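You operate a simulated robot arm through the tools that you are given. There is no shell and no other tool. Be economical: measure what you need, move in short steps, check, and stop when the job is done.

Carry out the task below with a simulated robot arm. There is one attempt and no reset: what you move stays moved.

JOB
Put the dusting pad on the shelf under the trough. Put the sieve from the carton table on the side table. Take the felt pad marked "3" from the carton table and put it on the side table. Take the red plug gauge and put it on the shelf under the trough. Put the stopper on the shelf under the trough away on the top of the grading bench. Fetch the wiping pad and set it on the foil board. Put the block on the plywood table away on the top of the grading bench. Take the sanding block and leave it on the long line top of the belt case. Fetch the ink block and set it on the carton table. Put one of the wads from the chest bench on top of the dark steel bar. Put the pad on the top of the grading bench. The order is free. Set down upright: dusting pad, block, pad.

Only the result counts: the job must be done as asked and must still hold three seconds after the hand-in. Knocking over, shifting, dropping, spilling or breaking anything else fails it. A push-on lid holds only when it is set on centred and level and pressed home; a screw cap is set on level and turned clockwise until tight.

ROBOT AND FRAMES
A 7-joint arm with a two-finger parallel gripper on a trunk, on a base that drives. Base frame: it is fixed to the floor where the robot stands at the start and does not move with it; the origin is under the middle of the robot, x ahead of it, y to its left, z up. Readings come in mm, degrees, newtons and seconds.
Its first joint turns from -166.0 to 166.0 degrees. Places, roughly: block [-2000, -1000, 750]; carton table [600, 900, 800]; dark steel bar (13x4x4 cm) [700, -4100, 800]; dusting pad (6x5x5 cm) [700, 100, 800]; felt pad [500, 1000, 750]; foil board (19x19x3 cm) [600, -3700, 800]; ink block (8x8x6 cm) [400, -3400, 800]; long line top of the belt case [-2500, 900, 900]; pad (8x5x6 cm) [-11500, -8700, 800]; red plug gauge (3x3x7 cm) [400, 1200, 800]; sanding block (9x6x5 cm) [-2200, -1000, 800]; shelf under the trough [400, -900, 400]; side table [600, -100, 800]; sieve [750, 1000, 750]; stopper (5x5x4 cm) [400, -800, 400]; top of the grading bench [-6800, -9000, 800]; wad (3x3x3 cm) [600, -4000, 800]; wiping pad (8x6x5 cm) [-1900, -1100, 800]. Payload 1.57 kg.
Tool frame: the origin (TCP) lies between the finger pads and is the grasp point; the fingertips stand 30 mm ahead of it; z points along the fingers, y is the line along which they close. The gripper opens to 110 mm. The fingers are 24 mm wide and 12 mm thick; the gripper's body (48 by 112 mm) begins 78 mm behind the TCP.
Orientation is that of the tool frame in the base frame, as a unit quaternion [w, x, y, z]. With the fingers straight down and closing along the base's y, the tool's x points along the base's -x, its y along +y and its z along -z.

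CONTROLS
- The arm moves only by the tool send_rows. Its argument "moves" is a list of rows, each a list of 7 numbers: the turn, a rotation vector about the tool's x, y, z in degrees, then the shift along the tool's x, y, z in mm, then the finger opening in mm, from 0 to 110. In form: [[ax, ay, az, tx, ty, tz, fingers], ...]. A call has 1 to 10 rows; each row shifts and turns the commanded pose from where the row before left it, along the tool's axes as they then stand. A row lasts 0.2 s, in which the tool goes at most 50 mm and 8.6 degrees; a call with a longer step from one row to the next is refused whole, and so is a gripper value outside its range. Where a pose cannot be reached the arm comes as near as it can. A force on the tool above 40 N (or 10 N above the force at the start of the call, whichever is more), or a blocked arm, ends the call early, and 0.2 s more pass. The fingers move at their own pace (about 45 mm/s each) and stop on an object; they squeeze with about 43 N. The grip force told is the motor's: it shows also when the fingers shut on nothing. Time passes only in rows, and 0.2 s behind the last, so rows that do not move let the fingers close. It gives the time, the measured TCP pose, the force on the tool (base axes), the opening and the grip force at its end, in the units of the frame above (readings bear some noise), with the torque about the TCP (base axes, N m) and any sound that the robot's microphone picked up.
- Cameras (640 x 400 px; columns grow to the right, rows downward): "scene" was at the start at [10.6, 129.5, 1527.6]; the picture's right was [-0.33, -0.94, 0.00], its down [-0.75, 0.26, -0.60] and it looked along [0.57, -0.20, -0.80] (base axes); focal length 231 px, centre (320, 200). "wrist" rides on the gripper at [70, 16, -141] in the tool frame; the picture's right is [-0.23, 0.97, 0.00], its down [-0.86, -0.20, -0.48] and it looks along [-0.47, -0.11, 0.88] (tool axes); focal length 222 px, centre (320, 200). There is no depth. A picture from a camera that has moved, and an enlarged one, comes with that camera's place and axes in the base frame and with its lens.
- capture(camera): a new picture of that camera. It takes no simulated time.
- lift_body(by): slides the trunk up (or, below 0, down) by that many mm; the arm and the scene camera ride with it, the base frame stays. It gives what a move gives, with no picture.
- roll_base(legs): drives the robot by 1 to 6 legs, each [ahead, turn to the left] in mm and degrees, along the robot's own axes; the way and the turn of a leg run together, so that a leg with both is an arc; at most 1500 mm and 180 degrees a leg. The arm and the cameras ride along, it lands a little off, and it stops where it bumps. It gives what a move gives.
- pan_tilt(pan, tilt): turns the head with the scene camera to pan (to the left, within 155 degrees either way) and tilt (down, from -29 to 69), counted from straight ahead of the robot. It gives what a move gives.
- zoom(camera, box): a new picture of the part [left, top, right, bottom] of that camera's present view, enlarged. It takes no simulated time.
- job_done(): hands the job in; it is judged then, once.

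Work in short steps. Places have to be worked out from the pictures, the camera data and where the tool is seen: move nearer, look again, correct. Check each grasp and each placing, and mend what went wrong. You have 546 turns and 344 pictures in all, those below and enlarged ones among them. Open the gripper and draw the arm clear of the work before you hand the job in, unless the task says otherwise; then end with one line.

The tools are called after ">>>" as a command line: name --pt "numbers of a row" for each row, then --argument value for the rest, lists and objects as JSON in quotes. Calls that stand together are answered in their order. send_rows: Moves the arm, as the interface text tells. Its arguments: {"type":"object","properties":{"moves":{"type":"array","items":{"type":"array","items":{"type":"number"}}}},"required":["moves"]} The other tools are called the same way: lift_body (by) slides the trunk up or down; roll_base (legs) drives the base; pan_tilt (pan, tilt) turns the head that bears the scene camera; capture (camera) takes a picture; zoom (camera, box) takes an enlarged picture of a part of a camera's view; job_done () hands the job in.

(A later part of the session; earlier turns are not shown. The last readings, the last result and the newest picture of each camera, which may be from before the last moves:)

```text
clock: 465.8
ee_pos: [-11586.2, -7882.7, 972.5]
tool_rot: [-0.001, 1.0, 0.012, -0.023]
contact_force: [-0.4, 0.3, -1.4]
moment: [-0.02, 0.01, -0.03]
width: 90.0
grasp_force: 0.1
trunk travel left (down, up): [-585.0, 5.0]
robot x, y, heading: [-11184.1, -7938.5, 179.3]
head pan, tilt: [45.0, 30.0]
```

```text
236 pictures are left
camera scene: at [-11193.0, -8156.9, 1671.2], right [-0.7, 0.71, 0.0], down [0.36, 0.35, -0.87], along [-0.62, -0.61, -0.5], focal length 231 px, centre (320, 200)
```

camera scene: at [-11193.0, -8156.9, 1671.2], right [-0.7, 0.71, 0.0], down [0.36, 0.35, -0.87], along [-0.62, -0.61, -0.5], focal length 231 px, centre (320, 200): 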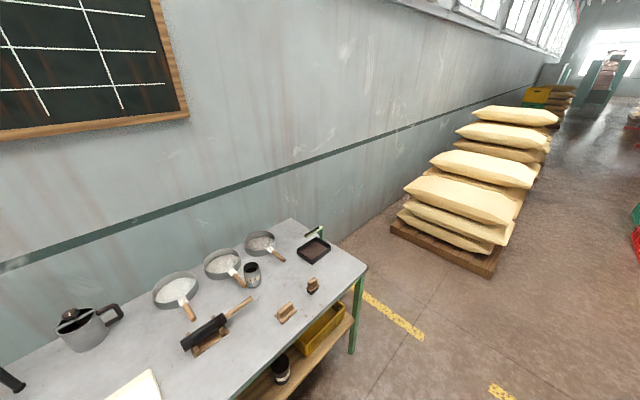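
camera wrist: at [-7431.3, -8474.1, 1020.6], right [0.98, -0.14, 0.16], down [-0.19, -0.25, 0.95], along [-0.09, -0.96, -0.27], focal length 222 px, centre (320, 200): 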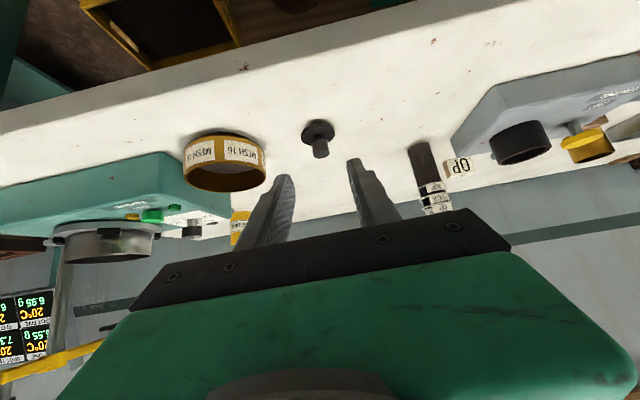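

Zoom to identify the pad on this table.

>>> zoom --camera "scene" --box '[240, 230, 370, 340]'

```text
3.64 times, centred on (305, 285) of scene
camera zoom: at [-11193.0, -8156.9, 1671.2], right [-0.7, 0.71, 0.0], down [0.36, 0.35, -0.87], along [-0.62, -0.61, -0.5], focal length 840 px, centre (374, -109)
```

zoom: 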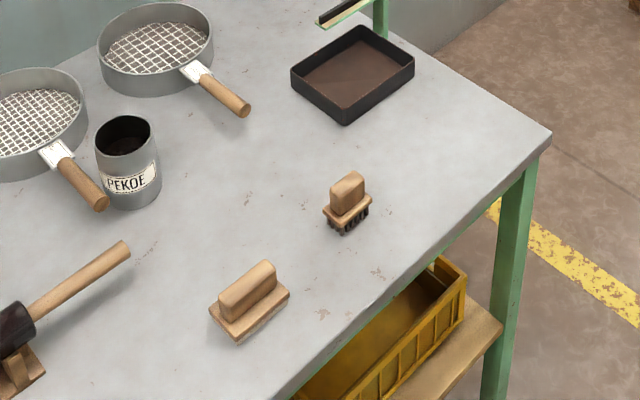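

The pad is the block with the ridge handle at ≈[−11497,−8641]; the other is a brush. Position in front of it and level the tool.

>>> roll_base --legs '[[290, 0], [0, 90.7], [240, 0]]'

>>> send_rows --pt "0 2.6 0 0 0 0 90"

>>> capture --camera "wrist"

>>> capture --camera "scene"

```text
clock: 473.0
ee_pos: [-11528.1, -8575.7, 973.6]
tool_rot: [0.014, 0.696, 0.718, -0.016]
contact_force: [0.1, -0.9, -1.1]
moment: [-0.01, -0.01, -0.03]
width: 90.0
grasp_force: 0.0
trunk travel left (down, up): [-585.0, 5.0]
robot x, y, heading: [-11476.5, -8174.6, -89.9]
head pan, tilt: [45.0, 30.0]
```

```text
clock: 473.4
ee_pos: [-11528.7, -8575.3, 972.0]
tool_rot: [-0.001, 0.696, 0.718, 0.0]
contact_force: [-0.2, 0.2, -0.3]
moment: [0.01, 0.0, 0.0]
width: 90.1
grasp_force: 0.1
trunk travel left (down, up): [-585.0, 5.0]
robot x, y, heading: [-11477.3, -8175.6, -89.9]
head pan, tilt: [45.0, 30.0]
```

```text
234 pictures are left
camera wrist: at [-11512.2, -8505.9, 1114.0], right [0.98, -0.2, 0.0], down [-0.17, -0.86, 0.48], along [-0.1, -0.47, -0.88], focal length 222 px, centre (320, 200)
```

wrist: 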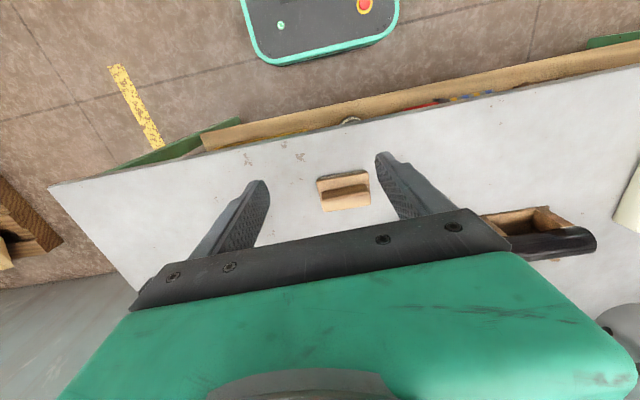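

```text
233 pictures are left
camera scene: at [-11257.3, -8180.7, 1671.2], right [-0.71, -0.71, 0.0], down [-0.35, 0.35, -0.87], along [0.61, -0.61, -0.5], focal length 231 px, centre (320, 200)
```

scene: 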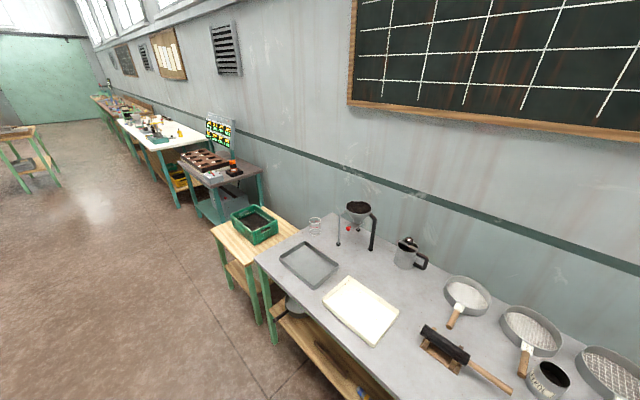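

Pad centre ≈[−11507,−8653], long axis along x. Move over it, open 100, and descend partly.

>>> send_rows --pt "0 0 2 -39 10 0 100" --pt "0 0 0 -39 9 0 100" --pt "0 0 0 0 0 40 100" --pt "0 0 0 0 0 25 100"

>>> capture --camera "wrist"

```text
clock: 474.4
ee_pos: [-11507.1, -8653.0, 907.5]
tool_rot: [-0.001, 0.708, 0.706, -0.001]
contact_force: [0.0, 0.2, 0.1]
moment: [-0.01, -0.01, 0.0]
width: 100.0
grasp_force: 0.0
trunk travel left (down, up): [-585.0, 5.0]
robot x, y, heading: [-11475.0, -8174.1, -90.0]
head pan, tilt: [45.0, 30.0]
```

```text
232 pictures are left
camera wrist: at [-11489.8, -8584.1, 1049.1], right [0.97, -0.23, 0.0], down [-0.2, -0.85, 0.48], along [-0.11, -0.47, -0.88], focal length 222 px, centre (320, 200)
```

wrist: 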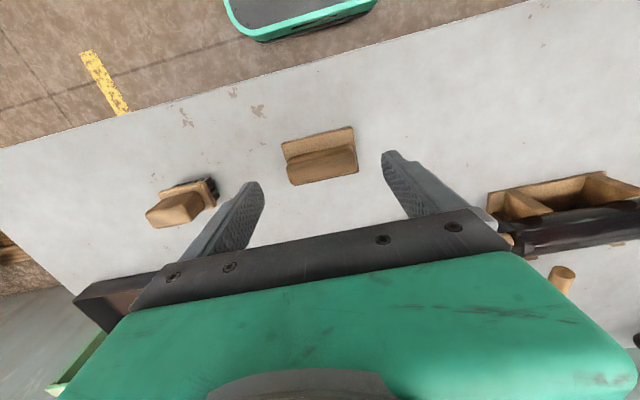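

Aligned. Descend with guard.

>>> send_rows --pt "0 0 0 0 0 35 100" --pt "0 0 0 0 0 12 100" --pt "0 0 0 0 0 6 100" --pt "0 0 0 0 0 5 100" --pt "0 0 0 0 0 5 100" --pt "0 0 0 0 0 5 100" --pt "0 0 0 0 0 5 100" --pt "0 0 0 0 0 5 100"

```text
clock: 476.2
ee_pos: [-11509.2, -8652.9, 830.2]
tool_rot: [-0.002, 0.708, 0.706, -0.001]
contact_force: [0.3, 0.5, -0.5]
moment: [-0.03, 0.0, 0.0]
width: 99.8
grasp_force: 0.0
trunk travel left (down, up): [-585.0, 5.0]
robot x, y, heading: [-11475.5, -8177.4, -89.8]
head pan, tilt: [45.0, 30.0]
```

>>> capture --camera "wrist"

```text
231 pictures are left
camera wrist: at [-11490.2, -8583.9, 971.1], right [0.97, -0.23, 0.0], down [-0.2, -0.85, 0.48], along [-0.11, -0.47, -0.88], focal length 222 px, centre (320, 200)
```

wrist: 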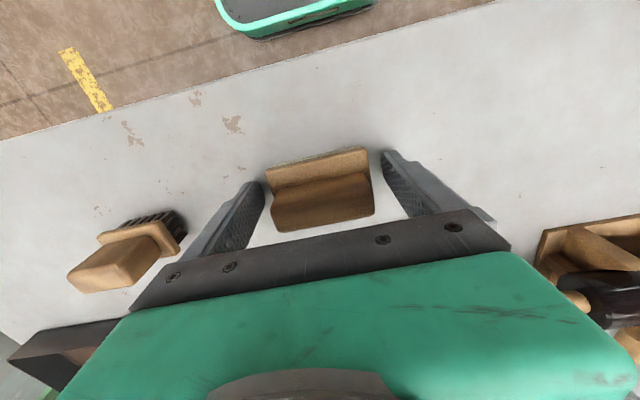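

No contact yet; continue down in small steps until touching.

>>> send_rows --pt "0 0 0 0 0 5 100" --pt "0 0 0 0 0 5 100" --pt "0 0 0 0 0 5 100" --pt "0 0 0 0 0 5 100" --pt "0 0 0 0 0 5 100" --pt "0 0 0 0 0 5 100"

```text
clock: 476.6
ee_pos: [-11508.6, -8653.0, 830.0]
tool_rot: [0.001, 0.707, 0.707, -0.001]
contact_force: [0.0, 12.3, 26.0]
moment: [0.68, -1.02, 0.44]
width: 99.2
grasp_force: 0.1
trunk travel left (down, up): [-585.0, 5.0]
robot x, y, heading: [-11479.2, -8175.3, -90.0]
head pan, tilt: [45.0, 30.0]
stopped in row 2: the force on the tool passed its limit (the readings are from after the stop); the commanded pose is now the measured one
```

Table ≈799. Up 3 mm, close, lift.

>>> send_rows --pt "0 0 0 0 0 -3 100" --pt "0 0 0 0 0 0 50" --pt "0 0 0 0 0 0 50" --pt "0 0 0 0 0 0 50" --pt "0 0 0 0 0 0 50"

>>> send_rows --pt "0 0 0 0 0 -15 50" --pt "0 0 0 0 0 -40 50" --pt "0 0 0 0 0 -45 50" --pt "0 0 0 0 0 -45 50"

>>> capture --camera "wrist"

```text
clock: 477.8
ee_pos: [-11507.8, -8656.2, 830.4]
tool_rot: [0.0, 0.708, 0.706, -0.002]
contact_force: [-0.2, 0.2, 0.2]
moment: [0.02, -0.01, -0.01]
width: 75.1
grasp_force: 37.0
trunk travel left (down, up): [-585.0, 5.0]
robot x, y, heading: [-11474.3, -8178.2, -89.9]
head pan, tilt: [45.0, 30.0]
```

```text
clock: 478.8
ee_pos: [-11507.4, -8654.9, 975.4]
tool_rot: [0.0, 0.707, 0.707, -0.001]
contact_force: [0.3, 0.4, -1.1]
moment: [-0.05, 0.01, 0.0]
width: 74.9
grasp_force: 42.6
trunk travel left (down, up): [-585.0, 5.0]
robot x, y, heading: [-11476.1, -8176.3, -89.7]
head pan, tilt: [45.0, 30.0]
```

```text
230 pictures are left
camera wrist: at [-11490.3, -8584.6, 1116.1], right [0.97, -0.23, 0.0], down [-0.2, -0.85, 0.48], along [-0.11, -0.47, -0.88], focal length 222 px, centre (320, 200)
```

wrist: 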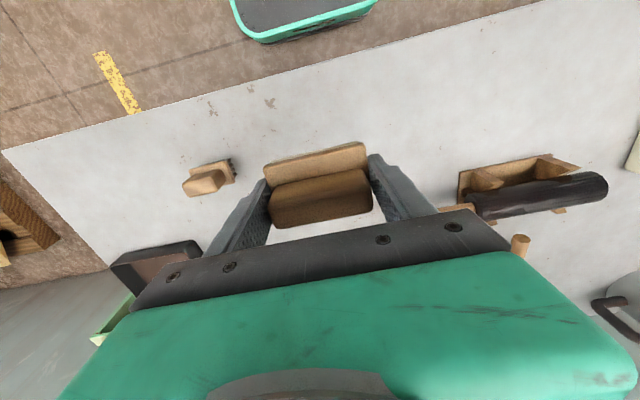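

Held. Drive back to the grading bench at x≈−7300.

>>> roll_base --legs '[[-240, 0], [0, 90], [1400, 0], [1400, 0], [1380, 0], [0, -90]]'

>>> pan_tilt --pan 0 --tilt 45

>>> capture --camera "scene"

```text
clock: 508.0
ee_pos: [-7312.5, -8316.0, 975.5]
tool_rot: [0.001, 0.702, 0.712, -0.002]
contact_force: [-0.1, -1.4, -1.0]
moment: [0.0, 0.02, -0.01]
width: 74.6
grasp_force: 43.3
trunk travel left (down, up): [-585.0, 5.0]
robot x, y, heading: [-7286.0, -7838.4, -88.8]
head pan, tilt: [45.0, 30.0]
```

```text
clock: 509.1
ee_pos: [-7312.9, -8315.1, 974.5]
tool_rot: [0.001, 0.701, 0.713, -0.001]
contact_force: [-0.4, -0.7, -0.5]
moment: [0.01, 0.02, 0.0]
width: 75.0
grasp_force: 42.4
trunk travel left (down, up): [-585.0, 5.0]
robot x, y, heading: [-7290.4, -7834.0, -89.1]
head pan, tilt: [0.0, 45.0]
```

```text
229 pictures are left
camera scene: at [-7133.4, -7854.8, 1648.6], right [-1.0, -0.02, 0.0], down [-0.01, 0.71, -0.71], along [0.01, -0.71, -0.71], focal length 231 px, centre (320, 200)
```

scene: 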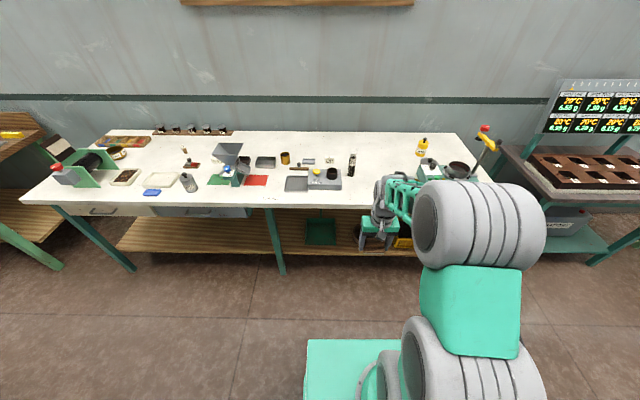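

Advance 430 mm over the bench.

>>> roll_base --legs '[[430, 0]]'

>>> capture --camera "wrist"

>>> capture --camera "scene"

```text
clock: 511.7
ee_pos: [-7302.4, -8747.3, 975.5]
tool_rot: [0.0, 0.702, 0.713, -0.001]
contact_force: [-0.8, -0.6, -1.5]
moment: [0.01, -0.01, 0.01]
width: 75.1
grasp_force: 43.1
trunk travel left (down, up): [-585.0, 5.0]
robot x, y, heading: [-7282.6, -8267.0, -88.9]
head pan, tilt: [0.0, 45.0]
```

```text
228 pictures are left
camera wrist: at [-7287.3, -8676.2, 1115.7], right [0.98, -0.21, 0.0], down [-0.19, -0.86, 0.48], along [-0.1, -0.47, -0.88], focal length 222 px, centre (320, 200)
```

wrist: 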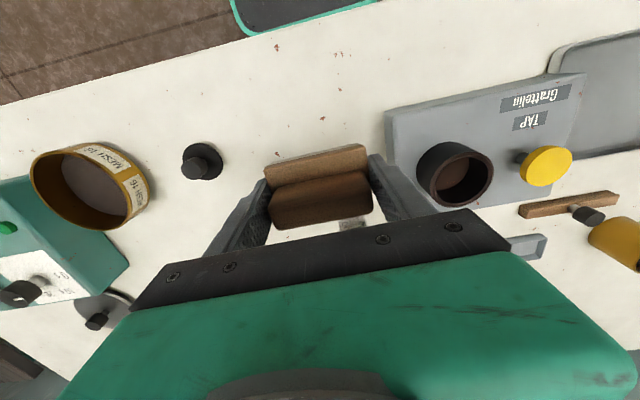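

```text
227 pictures are left
camera scene: at [-7125.2, -8286.2, 1648.6], right [-1.0, -0.02, 0.0], down [-0.01, 0.71, -0.71], along [0.01, -0.71, -0.71], focal length 231 px, centre (320, 200)
```

scene: 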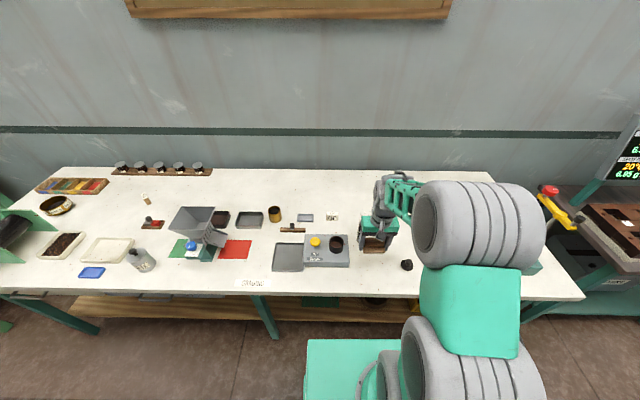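

Shift 10 mm left for clearance to the scale and lower to contact.

>>> send_rows --pt "0 0 0 0 -10 30 50" --pt "0 0 0 0 0 30 50" --pt "0 0 0 0 0 15 50" --pt "0 0 0 0 0 6 50" --pt "0 0 0 0 0 4 50" --pt "0 0 0 0 0 4 50" --pt "0 0 0 0 0 4 50" --pt "0 0 0 0 0 4 50"

```text
clock: 513.5
ee_pos: [-7313.9, -8745.2, 881.0]
tool_rot: [0.001, 0.702, 0.713, -0.003]
contact_force: [0.6, 4.7, 15.2]
moment: [0.09, -0.16, 0.01]
width: 75.0
grasp_force: 43.1
trunk travel left (down, up): [-585.0, 5.0]
robot x, y, heading: [-7281.3, -8267.4, -89.2]
head pan, tilt: [0.0, 45.0]
```

Contact force 15 N. Release and rise.

>>> send_rows --pt "0 0 0 0 0 0 96" --pt "0 0 0 0 0 0 96" --pt "0 0 0 0 0 0 96" --pt "0 0 0 0 0 -20 96" --pt "0 0 0 0 0 -40 96" --pt "0 0 0 0 0 -45 96"

>>> capture --camera "wrist"

```text
clock: 514.9
ee_pos: [-7314.1, -8746.4, 983.8]
tool_rot: [0.001, 0.701, 0.713, 0.0]
contact_force: [-0.4, 0.5, 0.4]
moment: [0.0, -0.03, 0.0]
width: 96.0
grasp_force: 0.0
trunk travel left (down, up): [-585.0, 5.0]
robot x, y, heading: [-7282.9, -8269.8, -88.8]
head pan, tilt: [0.0, 45.0]
```

```text
226 pictures are left
camera wrist: at [-7297.8, -8675.7, 1123.9], right [0.98, -0.21, 0.0], down [-0.18, -0.86, 0.48], along [-0.1, -0.47, -0.88], focal length 222 px, centre (320, 200)
```

wrist: 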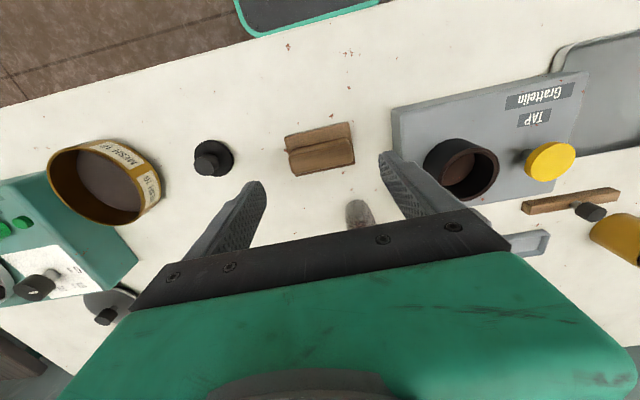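

Pad placed upright. Now return by the known route, heading to the plywood table for the wiping pad.

>>> roll_base --legs '[[-370, 0], [0, -155.4], [900, 0], [874, 0], [0, -25.6], [1450, 0]]'

>>> roll_base --legs '[[1450, 0], [0, -72], [1130, 0], [1130, 0], [0, -10], [1500, 0]]'

>>> pan_tilt --pan 20 --tilt 15

>>> capture --camera "scene"

```text
clock: 540.3
ee_pos: [-7969.3, -4364.7, 985.1]
tool_rot: [0.001, -0.702, 0.712, 0.0]
contact_force: [-0.5, -0.7, 0.0]
moment: [0.04, -0.01, -0.01]
width: 95.9
grasp_force: 0.2
trunk travel left (down, up): [-585.0, 5.0]
robot x, y, heading: [-8016.2, -4848.4, 89.0]
head pan, tilt: [0.0, 45.0]
```

```text
clock: 569.1
ee_pos: [-3863.3, -2523.0, 983.1]
tool_rot: [0.0, -0.067, 0.998, -0.001]
contact_force: [-0.1, 0.4, -0.7]
moment: [0.0, 0.04, 0.01]
width: 96.2
grasp_force: 0.0
trunk travel left (down, up): [-585.0, 5.0]
robot x, y, heading: [-4343.2, -2546.0, 7.8]
head pan, tilt: [0.0, 45.0]
```

```text
clock: 570.1
ee_pos: [-3863.0, -2523.9, 982.8]
tool_rot: [0.0, -0.067, 0.998, -0.001]
contact_force: [0.5, 0.2, -0.5]
moment: [0.02, -0.03, -0.04]
width: 96.0
grasp_force: 0.0
trunk travel left (down, up): [-585.0, 5.0]
robot x, y, heading: [-4341.6, -2546.5, 8.1]
head pan, tilt: [20.0, 15.0]
```

```text
225 pictures are left
camera scene: at [-4340.1, -2358.7, 1695.3], right [0.47, -0.88, 0.0], down [-0.23, -0.12, -0.97], along [0.85, 0.45, -0.26], focal length 231 px, centre (320, 200)
```

scene: 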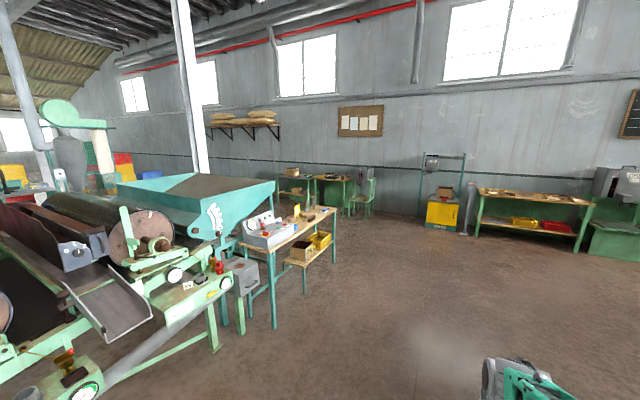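

The plywood table's front edge is at y≈−1150, x from −2980 to −1690. Drive to (−2050,−1950) facing +y.

>>> roll_base --legs '[[0, 5.5], [1200, 0], [1170, 0], [0, 76.5], [250, 0]]'

>>> pan_tilt --pan 0 --tilt 45

>>> capture --camera "scene"

```text
clock: 586.9
ee_pos: [-1993.4, -1291.2, 983.0]
tool_rot: [0.002, -0.703, 0.711, 0.0]
contact_force: [-0.1, -0.5, -0.5]
moment: [0.0, 0.0, 0.02]
width: 95.8
grasp_force: 0.1
trunk travel left (down, up): [-585.0, 5.0]
robot x, y, heading: [-2036.1, -1772.1, 89.6]
head pan, tilt: [20.0, 15.0]
```

```text
clock: 587.9
ee_pos: [-1993.4, -1290.9, 982.8]
tool_rot: [0.001, -0.703, 0.711, 0.0]
contact_force: [-0.2, 0.1, -0.2]
moment: [0.03, -0.03, -0.02]
width: 96.1
grasp_force: 0.0
trunk travel left (down, up): [-585.0, 5.0]
robot x, y, heading: [-2040.1, -1770.9, 89.5]
head pan, tilt: [0.0, 45.0]
```

```text
224 pictures are left
camera scene: at [-2193.3, -1748.3, 1648.7], right [1.0, -0.01, 0.0], down [0.0, -0.71, -0.71], along [0.0, 0.71, -0.71], focal length 231 px, centre (320, 200)
```

scene: 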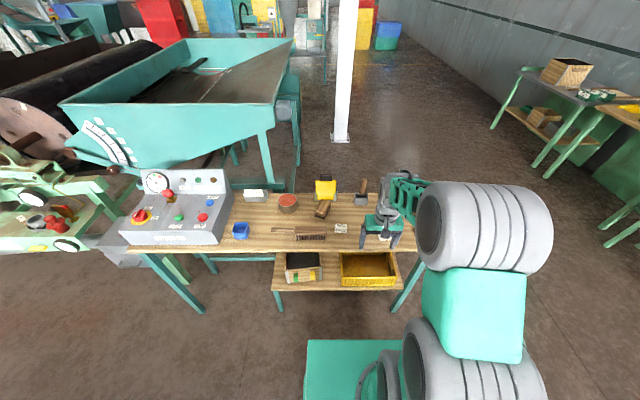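

Zoom on the plywood table items.

>>> zoom --camera "scene" --box '[225, 165, 335, 255]'

>>> zoom --camera "scene" --box '[300, 165, 420, 255]'

>>> capture --camera "wrist"

```text
4.44 times, centred on (280, 210) of scene
camera zoom: at [-2193.3, -1748.3, 1648.7], right [1.0, -0.01, 0.0], down [0.0, -0.71, -0.71], along [0.0, 0.71, -0.71], focal length 1027 px, centre (498, 156)
```

zoom: 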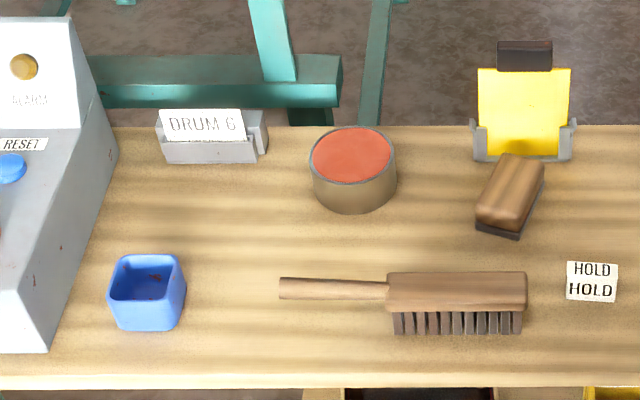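

```text
4.44 times, centred on (360, 210) of scene
camera zoom: at [-2193.3, -1748.3, 1648.7], right [1.0, -0.01, 0.0], down [0.0, -0.71, -0.71], along [0.0, 0.71, -0.71], focal length 1027 px, centre (142, 156)
```

zoom: 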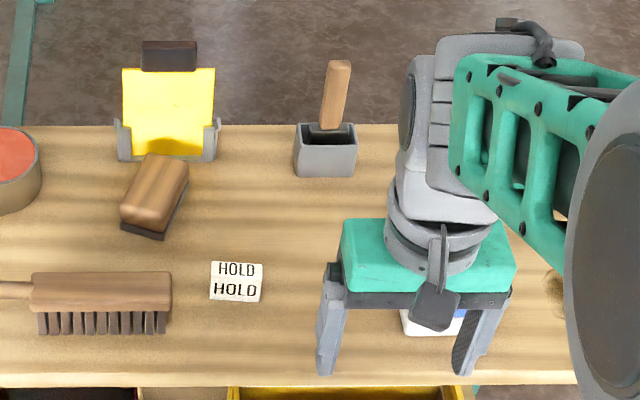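

```text
221 pictures are left
camera wrist: at [-2009.3, -1361.6, 1123.9], right [-0.97, 0.24, 0.0], down [0.21, 0.85, 0.48], along [0.11, 0.47, -0.88], focal length 222 px, centre (320, 200)
```

wrist: 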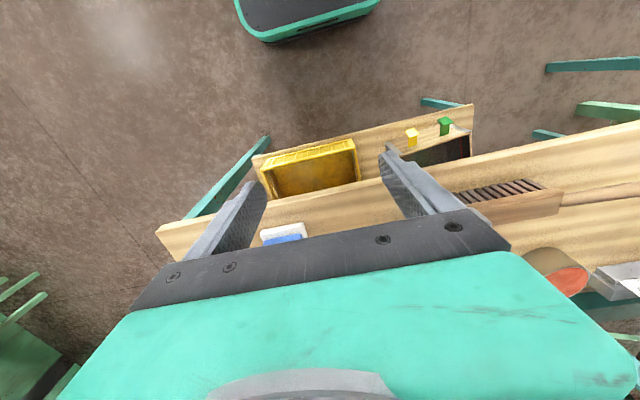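

The sanding block is at top (wood with dark base), a white/blue wiping pad lies under the hand (~[−1890,−1135]), and a "HOLD" block at ~[−2041,−1085]. Advance and look closer.

>>> roll_base --legs '[[150, 0]]'

>>> capture --camera "wrist"

>>> zoom --camera "wrist" --box '[200, 90, 420, 230]'

```text
clock: 589.2
ee_pos: [-1990.9, -1140.5, 983.1]
tool_rot: [0.001, -0.703, 0.711, -0.001]
contact_force: [0.3, -0.3, 0.5]
moment: [-0.02, 0.02, -0.03]
width: 95.9
grasp_force: 0.0
trunk travel left (down, up): [-585.0, 5.0]
robot x, y, heading: [-2039.8, -1618.7, 89.8]
head pan, tilt: [0.0, 45.0]
```

```text
220 pictures are left
camera wrist: at [-2007.9, -1210.7, 1123.6], right [-0.97, 0.24, 0.0], down [0.21, 0.85, 0.48], along [0.12, 0.47, -0.88], focal length 222 px, centre (320, 200)
```

wrist: 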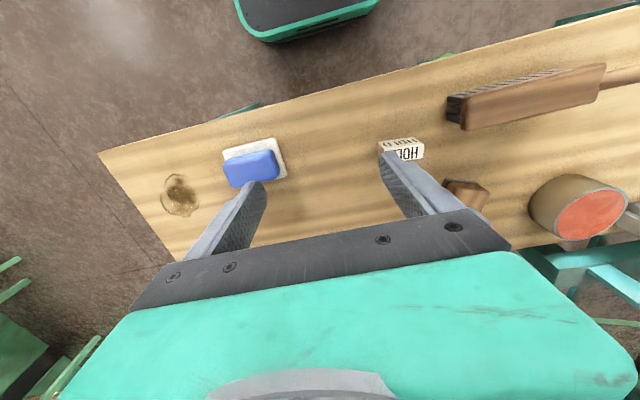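

```text
2.86 times, centred on (310, 160) of wrist
camera zoom: at [-2007.9, -1210.7, 1123.6], right [-0.97, 0.24, 0.0], down [0.21, 0.85, 0.48], along [0.12, 0.47, -0.88], focal length 635 px, centre (349, 314)
```

zoom: 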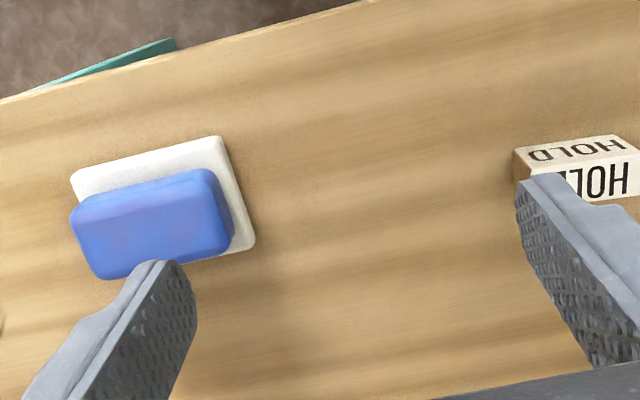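

HOLD is the wooden block; wiping pad centre ≈[−1887,−1123], long side along x. Move over it and descend partway.

>>> send_rows --pt "0 0 0 -6 -35 0 104" --pt "0 0 0 -6 -35 0 104" --pt "0 0 0 -6 -34 10 104" --pt "0 0 0 0 0 40 104"

>>> capture --camera "wrist"

```text
clock: 590.2
ee_pos: [-1886.1, -1123.4, 932.9]
tool_rot: [0.001, -0.703, 0.711, 0.0]
contact_force: [0.5, 0.0, 0.2]
moment: [0.04, 0.0, 0.01]
width: 103.7
grasp_force: 0.1
trunk travel left (down, up): [-585.0, 5.0]
robot x, y, heading: [-2040.1, -1620.4, 89.5]
head pan, tilt: [0.0, 45.0]
```

```text
218 pictures are left
camera wrist: at [-1903.1, -1194.2, 1074.3], right [-0.97, 0.24, 0.0], down [0.21, 0.85, 0.48], along [0.12, 0.47, -0.88], focal length 222 px, centre (320, 200)
```

wrist: 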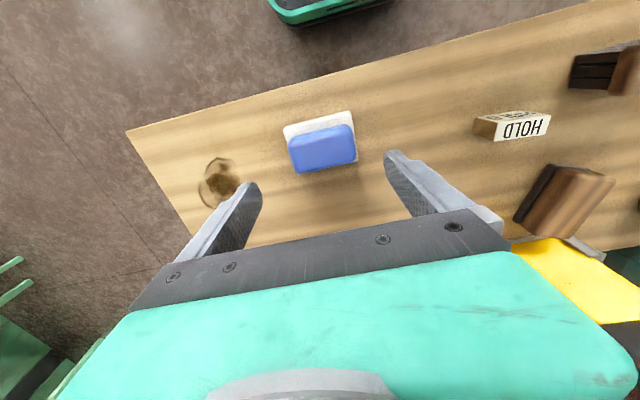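

Shift 5 mm back and descend with guard.

>>> send_rows --pt "0 0 0 5 0 40 104" --pt "0 0 0 0 0 40 104" --pt "0 0 0 0 0 10 104" --pt "0 0 0 0 0 5 104" --pt "0 0 0 0 0 5 104" --pt "0 0 0 0 0 5 104" --pt "0 0 0 0 0 5 104" --pt "0 0 0 0 0 5 104"

>>> capture --camera "wrist"

```text
clock: 591.8
ee_pos: [-1888.1, -1128.7, 828.8]
tool_rot: [0.003, -0.704, 0.71, 0.003]
contact_force: [-1.9, -12.3, 23.5]
moment: [-0.61, 1.34, 0.66]
width: 104.4
grasp_force: 0.3
trunk travel left (down, up): [-585.0, 5.0]
robot x, y, heading: [-2038.1, -1626.0, 89.3]
head pan, tilt: [0.0, 45.0]
stopped in row 8: the force on the tool passed its limit (the readings are from after the stop); the commanded pose is now the measured one
```

```text
217 pictures are left
camera wrist: at [-1903.0, -1199.9, 970.6], right [-0.97, 0.24, 0.0], down [0.21, 0.85, 0.48], along [0.11, 0.47, -0.88], focal length 222 px, centre (320, 200)
```

wrist: 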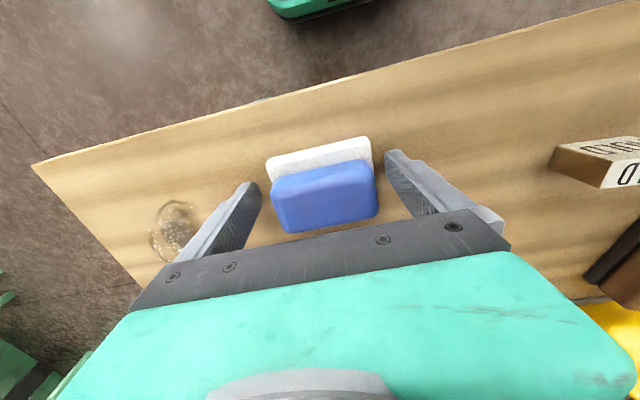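

Table ≈798. Up 3 mm, close on the pad and lift.

>>> send_rows --pt "0 0 0 0 0 -3 104" --pt "0 0 0 0 0 0 50" --pt "0 0 0 0 0 0 50" --pt "0 0 0 0 0 0 50" --pt "0 0 0 0 0 0 50" --pt "0 0 0 0 0 0 50"

>>> send_rows --pt "0 0 0 0 0 -15 50" --pt "0 0 0 0 0 -40 50" --pt "0 0 0 0 0 -45 50" --pt "0 0 0 0 0 -45 50"

>>> capture --camera "wrist"

```text
clock: 593.2
ee_pos: [-1887.0, -1128.3, 830.2]
tool_rot: [0.002, -0.703, 0.711, 0.001]
contact_force: [-0.4, 1.1, 0.5]
moment: [-0.01, 0.03, 0.02]
width: 78.9
grasp_force: 42.9
trunk travel left (down, up): [-585.0, 5.0]
robot x, y, heading: [-2037.5, -1616.9, 89.4]
head pan, tilt: [0.0, 45.0]
```

```text
clock: 594.2
ee_pos: [-1886.1, -1127.0, 974.6]
tool_rot: [0.002, -0.703, 0.711, 0.001]
contact_force: [0.4, 0.1, -1.0]
moment: [-0.01, 0.0, 0.0]
width: 78.7
grasp_force: 43.0
trunk travel left (down, up): [-585.0, 5.0]
robot x, y, heading: [-2039.2, -1618.6, 89.2]
head pan, tilt: [0.0, 45.0]
```

```text
216 pictures are left
camera wrist: at [-1903.0, -1198.5, 1115.7], right [-0.97, 0.24, 0.0], down [0.21, 0.85, 0.48], along [0.11, 0.47, -0.88], focal length 222 px, centre (320, 200)
```

wrist: 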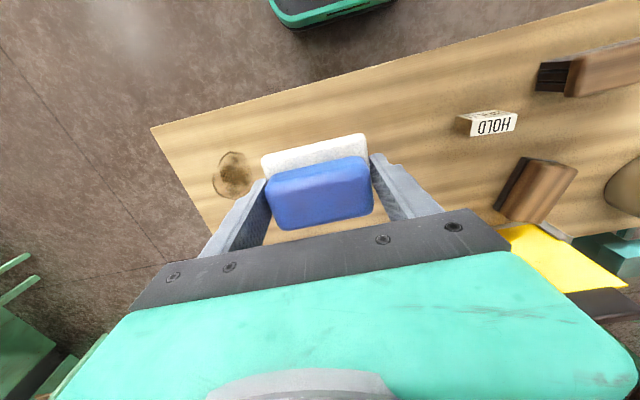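

Held. Drive to the chest bench near (−300,−3600).

>>> roll_base --legs '[[-300, 0], [0, -133], [1200, 0], [1180, 0], [0, 44]]'

>>> pan_tilt --pan -5 --tilt 40

>>> capture --camera "scene"

```text
clock: 615.1
ee_pos: [172.9, -3699.1, 975.5]
tool_rot: [0.002, -0.003, 1.0, -0.001]
contact_force: [-0.1, 1.1, -0.3]
moment: [-0.01, -0.01, -0.02]
width: 79.1
grasp_force: 43.0
trunk travel left (down, up): [-585.0, 5.0]
robot x, y, heading: [-320.4, -3556.4, 0.4]
head pan, tilt: [0.0, 45.0]
```

```text
clock: 615.7
ee_pos: [173.2, -3698.7, 975.1]
tool_rot: [0.003, -0.004, 1.0, 0.0]
contact_force: [-0.6, -0.8, 0.0]
moment: [-0.02, -0.01, 0.01]
width: 79.1
grasp_force: 42.8
trunk travel left (down, up): [-585.0, 5.0]
robot x, y, heading: [-322.0, -3559.2, 0.3]
head pan, tilt: [-5.0, 40.0]
```

```text
215 pictures are left
camera scene: at [-297.5, -3408.4, 1655.8], right [-0.08, -1.0, 0.0], down [-0.64, 0.05, -0.77], along [0.76, -0.06, -0.64], focal length 231 px, centre (320, 200)
```

scene: 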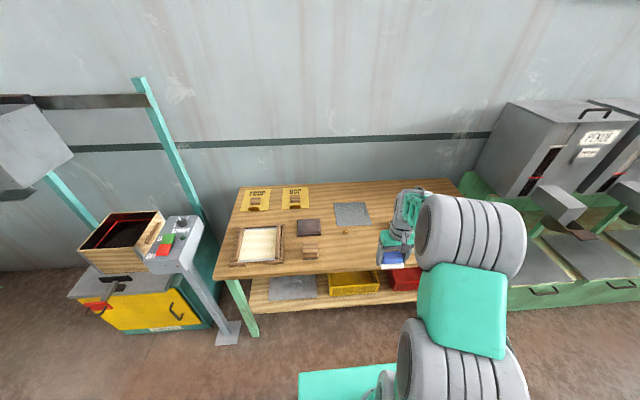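

Zoom on the chest bench items.

>>> zoom --camera "scene" --box '[220, 175, 390, 285]'

>>> zoom --camera "wrist" --box '[0, 0, 640, 400]'

```text
3.64 times, centred on (305, 230) of scene
camera zoom: at [-297.5, -3408.4, 1655.8], right [-0.08, -1.0, 0.0], down [-0.64, 0.05, -0.77], along [0.76, -0.06, -0.64], focal length 840 px, centre (374, 91)
```

zoom: 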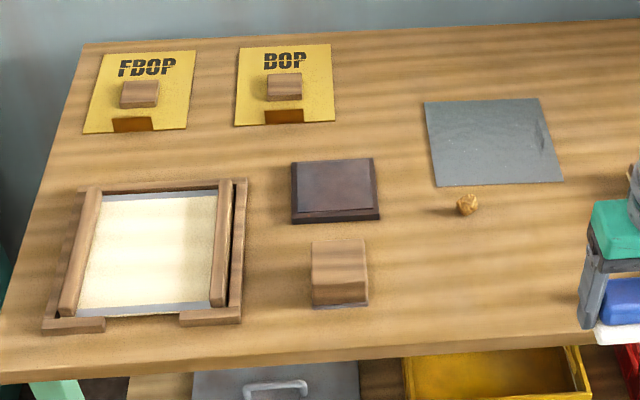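

```text
1.00 times, centred on (320, 200) of wrist
camera zoom: at [104.2, -3682.4, 1115.4], right [0.22, 0.98, 0.0], down [0.85, -0.19, 0.48], along [0.47, -0.11, -0.88], focal length 222 px, centre (320, 200)
```

zoom: 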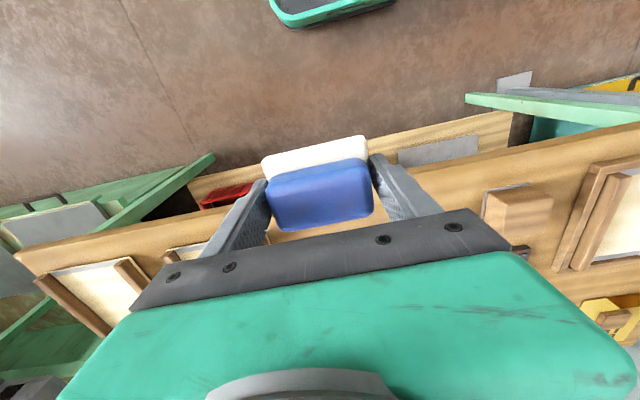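

Foil board centre ≈[572,−3653] (grey plate); a wad at ≈[462,−3600]; ink block ≈[350,−3415]. Advance 280 mm toward the bench.

>>> roll_base --legs '[[280, 0]]'

>>> capture --camera "wrist"

>>> capture --camera "scene"

```text
clock: 617.7
ee_pos: [454.9, -3697.9, 975.2]
tool_rot: [0.003, -0.003, 1.0, -0.001]
contact_force: [1.3, -0.2, -1.1]
moment: [-0.02, 0.03, 0.01]
width: 78.8
grasp_force: 42.7
trunk travel left (down, up): [-585.0, 5.0]
robot x, y, heading: [-40.6, -3552.7, 0.4]
head pan, tilt: [-5.0, 40.0]
```

```text
212 pictures are left
camera wrist: at [385.8, -3681.0, 1115.2], right [0.22, 0.97, 0.0], down [0.85, -0.19, 0.48], along [0.47, -0.11, -0.88], focal length 222 px, centre (320, 200)
```

wrist: 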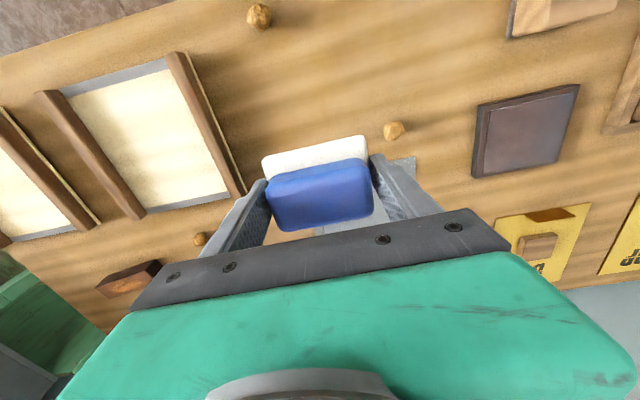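

```text
211 pictures are left
camera scene: at [-15.1, -3406.2, 1655.8], right [-0.08, -1.0, 0.0], down [-0.64, 0.05, -0.77], along [0.76, -0.06, -0.64], focal length 231 px, centre (320, 200)
```

scene: 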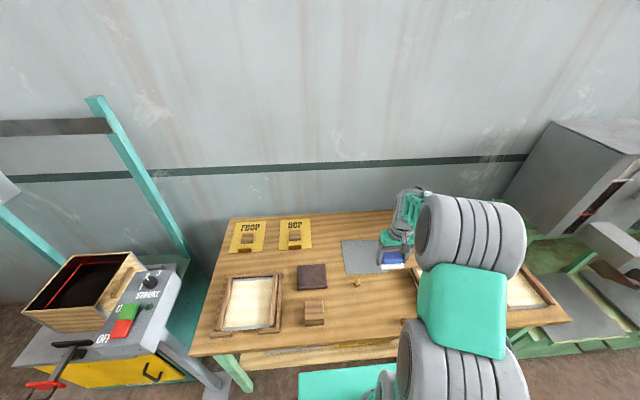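

Board centre ≈[583,−3653]. Move 40 mm closer, then position the pad above the board's centre.

>>> roll_base --legs '[[40, 0]]'

>>> send_rows --pt "0 0 0 -30 15 0 50" --pt "0 0 0 -30 15 0 50" --pt "0 0 0 -28 15 0 50" --pt "0 0 0 0 0 40 50"

>>> capture --camera "wrist"

>>> zoom --camera "scene" --box '[300, 190, 440, 300]'

```text
clock: 618.6
ee_pos: [497.3, -3696.2, 973.8]
tool_rot: [0.002, -0.003, 1.0, -0.001]
contact_force: [1.0, 0.7, -1.3]
moment: [0.01, 0.04, 0.01]
width: 79.2
grasp_force: 43.0
trunk travel left (down, up): [-585.0, 5.0]
robot x, y, heading: [2.1, -3553.3, 0.8]
head pan, tilt: [-5.0, 40.0]
```

```text
clock: 619.6
ee_pos: [583.9, -3651.6, 934.8]
tool_rot: [0.002, -0.003, 1.0, 0.0]
contact_force: [-0.1, 0.1, -0.8]
moment: [-0.01, 0.0, -0.01]
width: 79.3
grasp_force: 42.9
trunk travel left (down, up): [-585.0, 5.0]
robot x, y, heading: [1.5, -3553.4, 0.5]
head pan, tilt: [-5.0, 40.0]
```

```text
210 pictures are left
camera wrist: at [514.0, -3635.2, 1075.6], right [0.22, 0.97, 0.0], down [0.85, -0.2, 0.48], along [0.47, -0.11, -0.88], focal length 222 px, centre (320, 200)
```

wrist: 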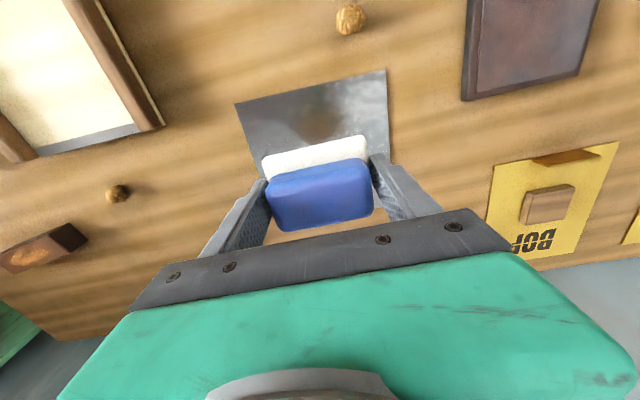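

```text
3.64 times, centred on (370, 245) of scene
camera zoom: at [25.4, -3405.9, 1655.9], right [-0.08, -1.0, 0.0], down [-0.64, 0.05, -0.77], along [0.76, -0.06, -0.64], focal length 840 px, centre (138, 36)
```

zoom: 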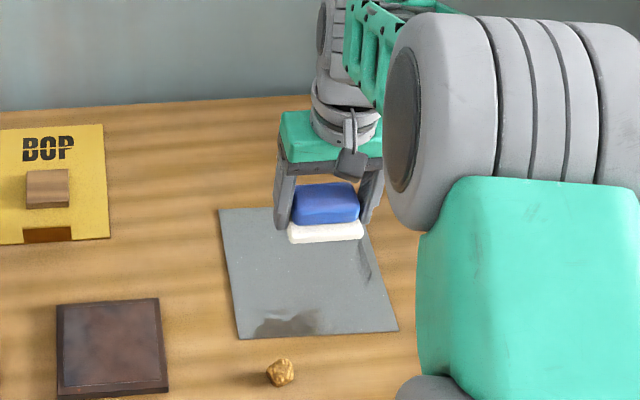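

Board spans x≈510–690, y≈−3735…−3566. Shift 12 mm forward and lower to contact.

>>> send_rows --pt "0 0 0 -12 0 35 50" --pt "0 0 0 0 0 25 50" --pt "0 0 0 0 0 6 50" --pt "0 0 0 0 0 5 50" --pt "0 0 0 0 0 5 50" --pt "0 0 0 0 0 5 50" --pt "0 0 0 0 0 5 50" --pt "0 0 0 0 0 5 50" --pt "0 0 0 0 0 5 50" --pt "0 0 0 0 0 5 50"

```text
clock: 621.8
ee_pos: [596.0, -3651.5, 833.3]
tool_rot: [0.003, -0.002, 1.0, -0.001]
contact_force: [-0.5, 0.4, -1.3]
moment: [-0.02, 0.02, -0.02]
width: 78.9
grasp_force: 43.1
trunk travel left (down, up): [-585.0, 5.0]
robot x, y, heading: [-0.6, -3552.2, 0.2]
head pan, tilt: [-5.0, 40.0]
```

>>> send_rows --pt "0 0 0 0 0 4 50" --pt "0 0 0 0 0 4 50" --pt "0 0 0 0 0 4 50" --pt "0 0 0 0 0 4 50" --pt "0 0 0 0 0 4 50"

>>> capture --camera "wrist"

```text
clock: 623.0
ee_pos: [595.9, -3651.8, 813.7]
tool_rot: [0.003, -0.002, 1.0, -0.001]
contact_force: [0.4, -0.1, -0.9]
moment: [0.0, 0.03, -0.03]
width: 79.1
grasp_force: 43.1
trunk travel left (down, up): [-585.0, 5.0]
robot x, y, heading: [1.4, -3551.1, 0.6]
head pan, tilt: [-5.0, 40.0]
```

```text
208 pictures are left
camera wrist: at [526.9, -3635.4, 954.8], right [0.22, 0.97, 0.0], down [0.85, -0.19, 0.48], along [0.47, -0.11, -0.88], focal length 222 px, centre (320, 200)
```

wrist: 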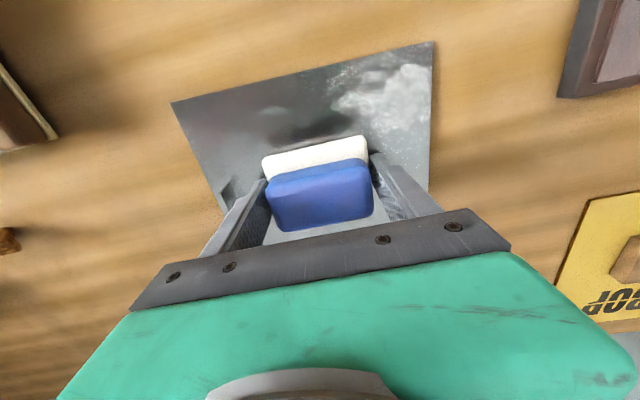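

The bench here is lower (~757), so the board centre is nearer x≈620. Shift 20 mm forward and continue down.

>>> send_rows --pt "0 0 0 -20 0 0 50" --pt "0 0 0 0 0 8 50" --pt "0 0 0 0 0 5 50" --pt "0 0 0 0 0 4 50" --pt "0 0 0 0 0 4 50" --pt "0 0 0 0 0 4 50" --pt "0 0 0 0 0 4 50" --pt "0 0 0 0 0 4 50" --pt "0 0 0 0 0 4 50" --pt "0 0 0 0 0 4 50"

```text
clock: 623.7
ee_pos: [620.1, -3651.7, 813.0]
tool_rot: [0.008, -0.003, 1.0, -0.001]
contact_force: [-3.2, 0.3, 18.1]
moment: [0.36, 0.57, 0.06]
width: 78.8
grasp_force: 43.4
trunk travel left (down, up): [-585.0, 5.0]
robot x, y, heading: [2.1, -3553.3, 0.5]
head pan, tilt: [-5.0, 40.0]
stopped in row 3: the force on the tool passed its limit (the readings are from after the stop); the commanded pose is now the measured one
```

Contact on the board (top ≈782). Release and rise.

>>> send_rows --pt "0 0 0 0 0 1 100" --pt "0 0 0 0 0 0 100" --pt "0 0 0 0 0 0 100" --pt "0 0 0 0 0 -20 100" --pt "0 0 0 0 0 -40 100" --pt "0 0 0 10 0 -45 100" --pt "0 0 0 10 0 -45 100"

>>> capture --camera "wrist"

>>> zoom --camera "scene" --box '[300, 190, 440, 300]'

```text
clock: 625.3
ee_pos: [596.2, -3651.4, 957.7]
tool_rot: [0.005, -0.002, 1.0, -0.001]
contact_force: [-0.3, 0.5, 0.4]
moment: [0.0, 0.02, 0.01]
width: 100.0
grasp_force: 0.1
trunk travel left (down, up): [-585.0, 5.0]
robot x, y, heading: [1.0, -3556.9, 0.3]
head pan, tilt: [-5.0, 40.0]
```

```text
207 pictures are left
camera wrist: at [526.3, -3635.5, 1098.4], right [0.22, 0.97, 0.0], down [0.85, -0.19, 0.49], along [0.47, -0.11, -0.87], focal length 222 px, centre (320, 200)
```

wrist: 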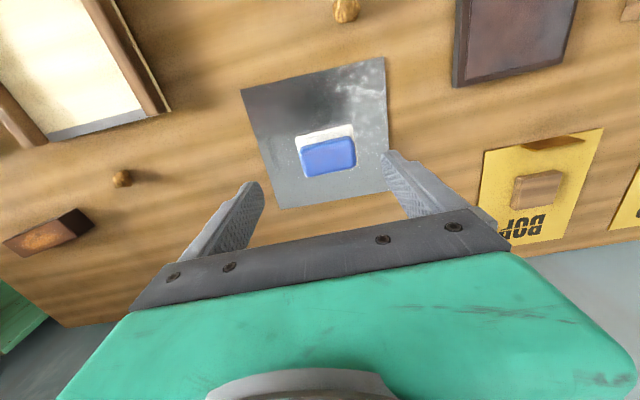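

```text
3.64 times, centred on (370, 245) of scene
camera zoom: at [24.1, -3405.8, 1655.7], right [-0.08, -1.0, 0.0], down [-0.64, 0.05, -0.77], along [0.76, -0.06, -0.64], focal length 840 px, centre (138, 36)
```

zoom: 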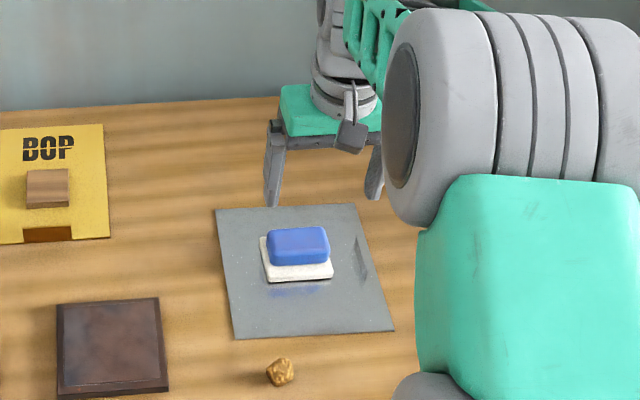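

Wiping pad rests on the foil board. Next the wad at ≈[594,−3976] and the steel bar at ≈[650,−4146]; shift the base along −y.

>>> roll_base --legs '[[-250, 0], [0, -90], [470, 0], [0, 90], [230, 0]]'

>>> capture --camera "wrist"

>>> capture --camera "scene"

```text
clock: 638.4
ee_pos: [582.8, -4122.1, 957.2]
tool_rot: [0.005, 0.0, 1.0, 0.0]
contact_force: [-0.3, 0.4, 0.2]
moment: [0.01, 0.05, -0.01]
width: 100.0
grasp_force: 0.1
trunk travel left (down, up): [-585.0, 5.0]
robot x, y, heading: [-11.1, -4020.2, -0.1]
head pan, tilt: [-5.0, 40.0]
```

```text
205 pictures are left
camera wrist: at [512.4, -4105.9, 1098.2], right [0.23, 0.97, 0.0], down [0.85, -0.2, 0.49], along [0.47, -0.11, -0.87], focal length 222 px, centre (320, 200)
```

wrist: 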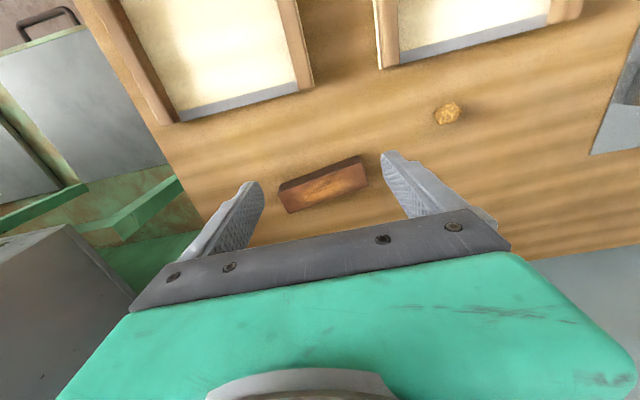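

```text
204 pictures are left
camera scene: at [11.5, -3873.2, 1655.8], right [-0.09, -1.0, 0.0], down [-0.64, 0.06, -0.77], along [0.76, -0.07, -0.64], focal length 231 px, centre (320, 200)
```

scene: 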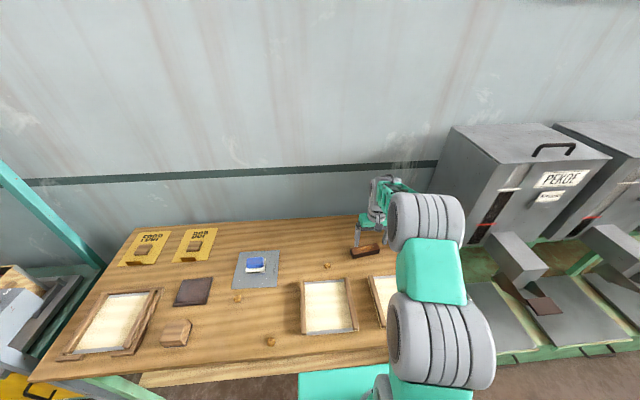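

Bar top centre ≈[656,−4135]; wad ≈[598,−3952]. Move over the wad.

>>> send_rows --pt "0 0.6 0 -4 42 0 80" --pt "0 0 0 -4 42 0 70" --pt "0 0 0 -4 43 0 70" --pt "0 0 0 -4 43 0 70" --pt "0 0 0 0 0 40 70" --pt "0 0 0 0 0 40 70"

>>> capture --camera "wrist"

```text
clock: 639.8
ee_pos: [598.6, -3951.6, 878.4]
tool_rot: [0.0, 0.001, 1.0, -0.001]
contact_force: [-1.1, -1.1, 0.2]
moment: [0.0, 0.01, -0.02]
width: 70.0
grasp_force: 0.0
trunk travel left (down, up): [-585.0, 5.0]
robot x, y, heading: [-16.3, -4019.3, -0.1]
head pan, tilt: [-5.0, 40.0]
```

```text
203 pictures are left
camera wrist: at [529.4, -3935.9, 1018.7], right [0.23, 0.97, 0.0], down [0.85, -0.2, 0.48], along [0.47, -0.11, -0.88], focal length 222 px, centre (320, 200)
```

wrist: 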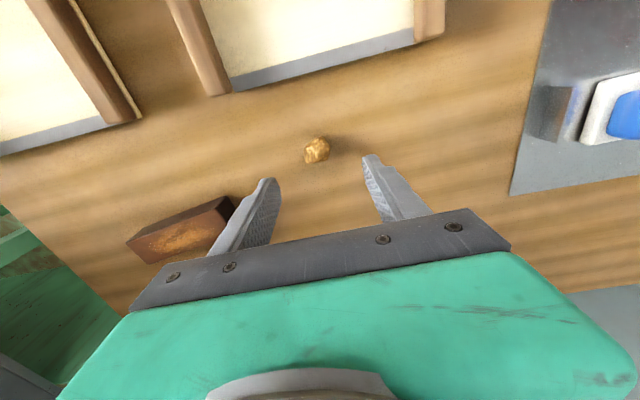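

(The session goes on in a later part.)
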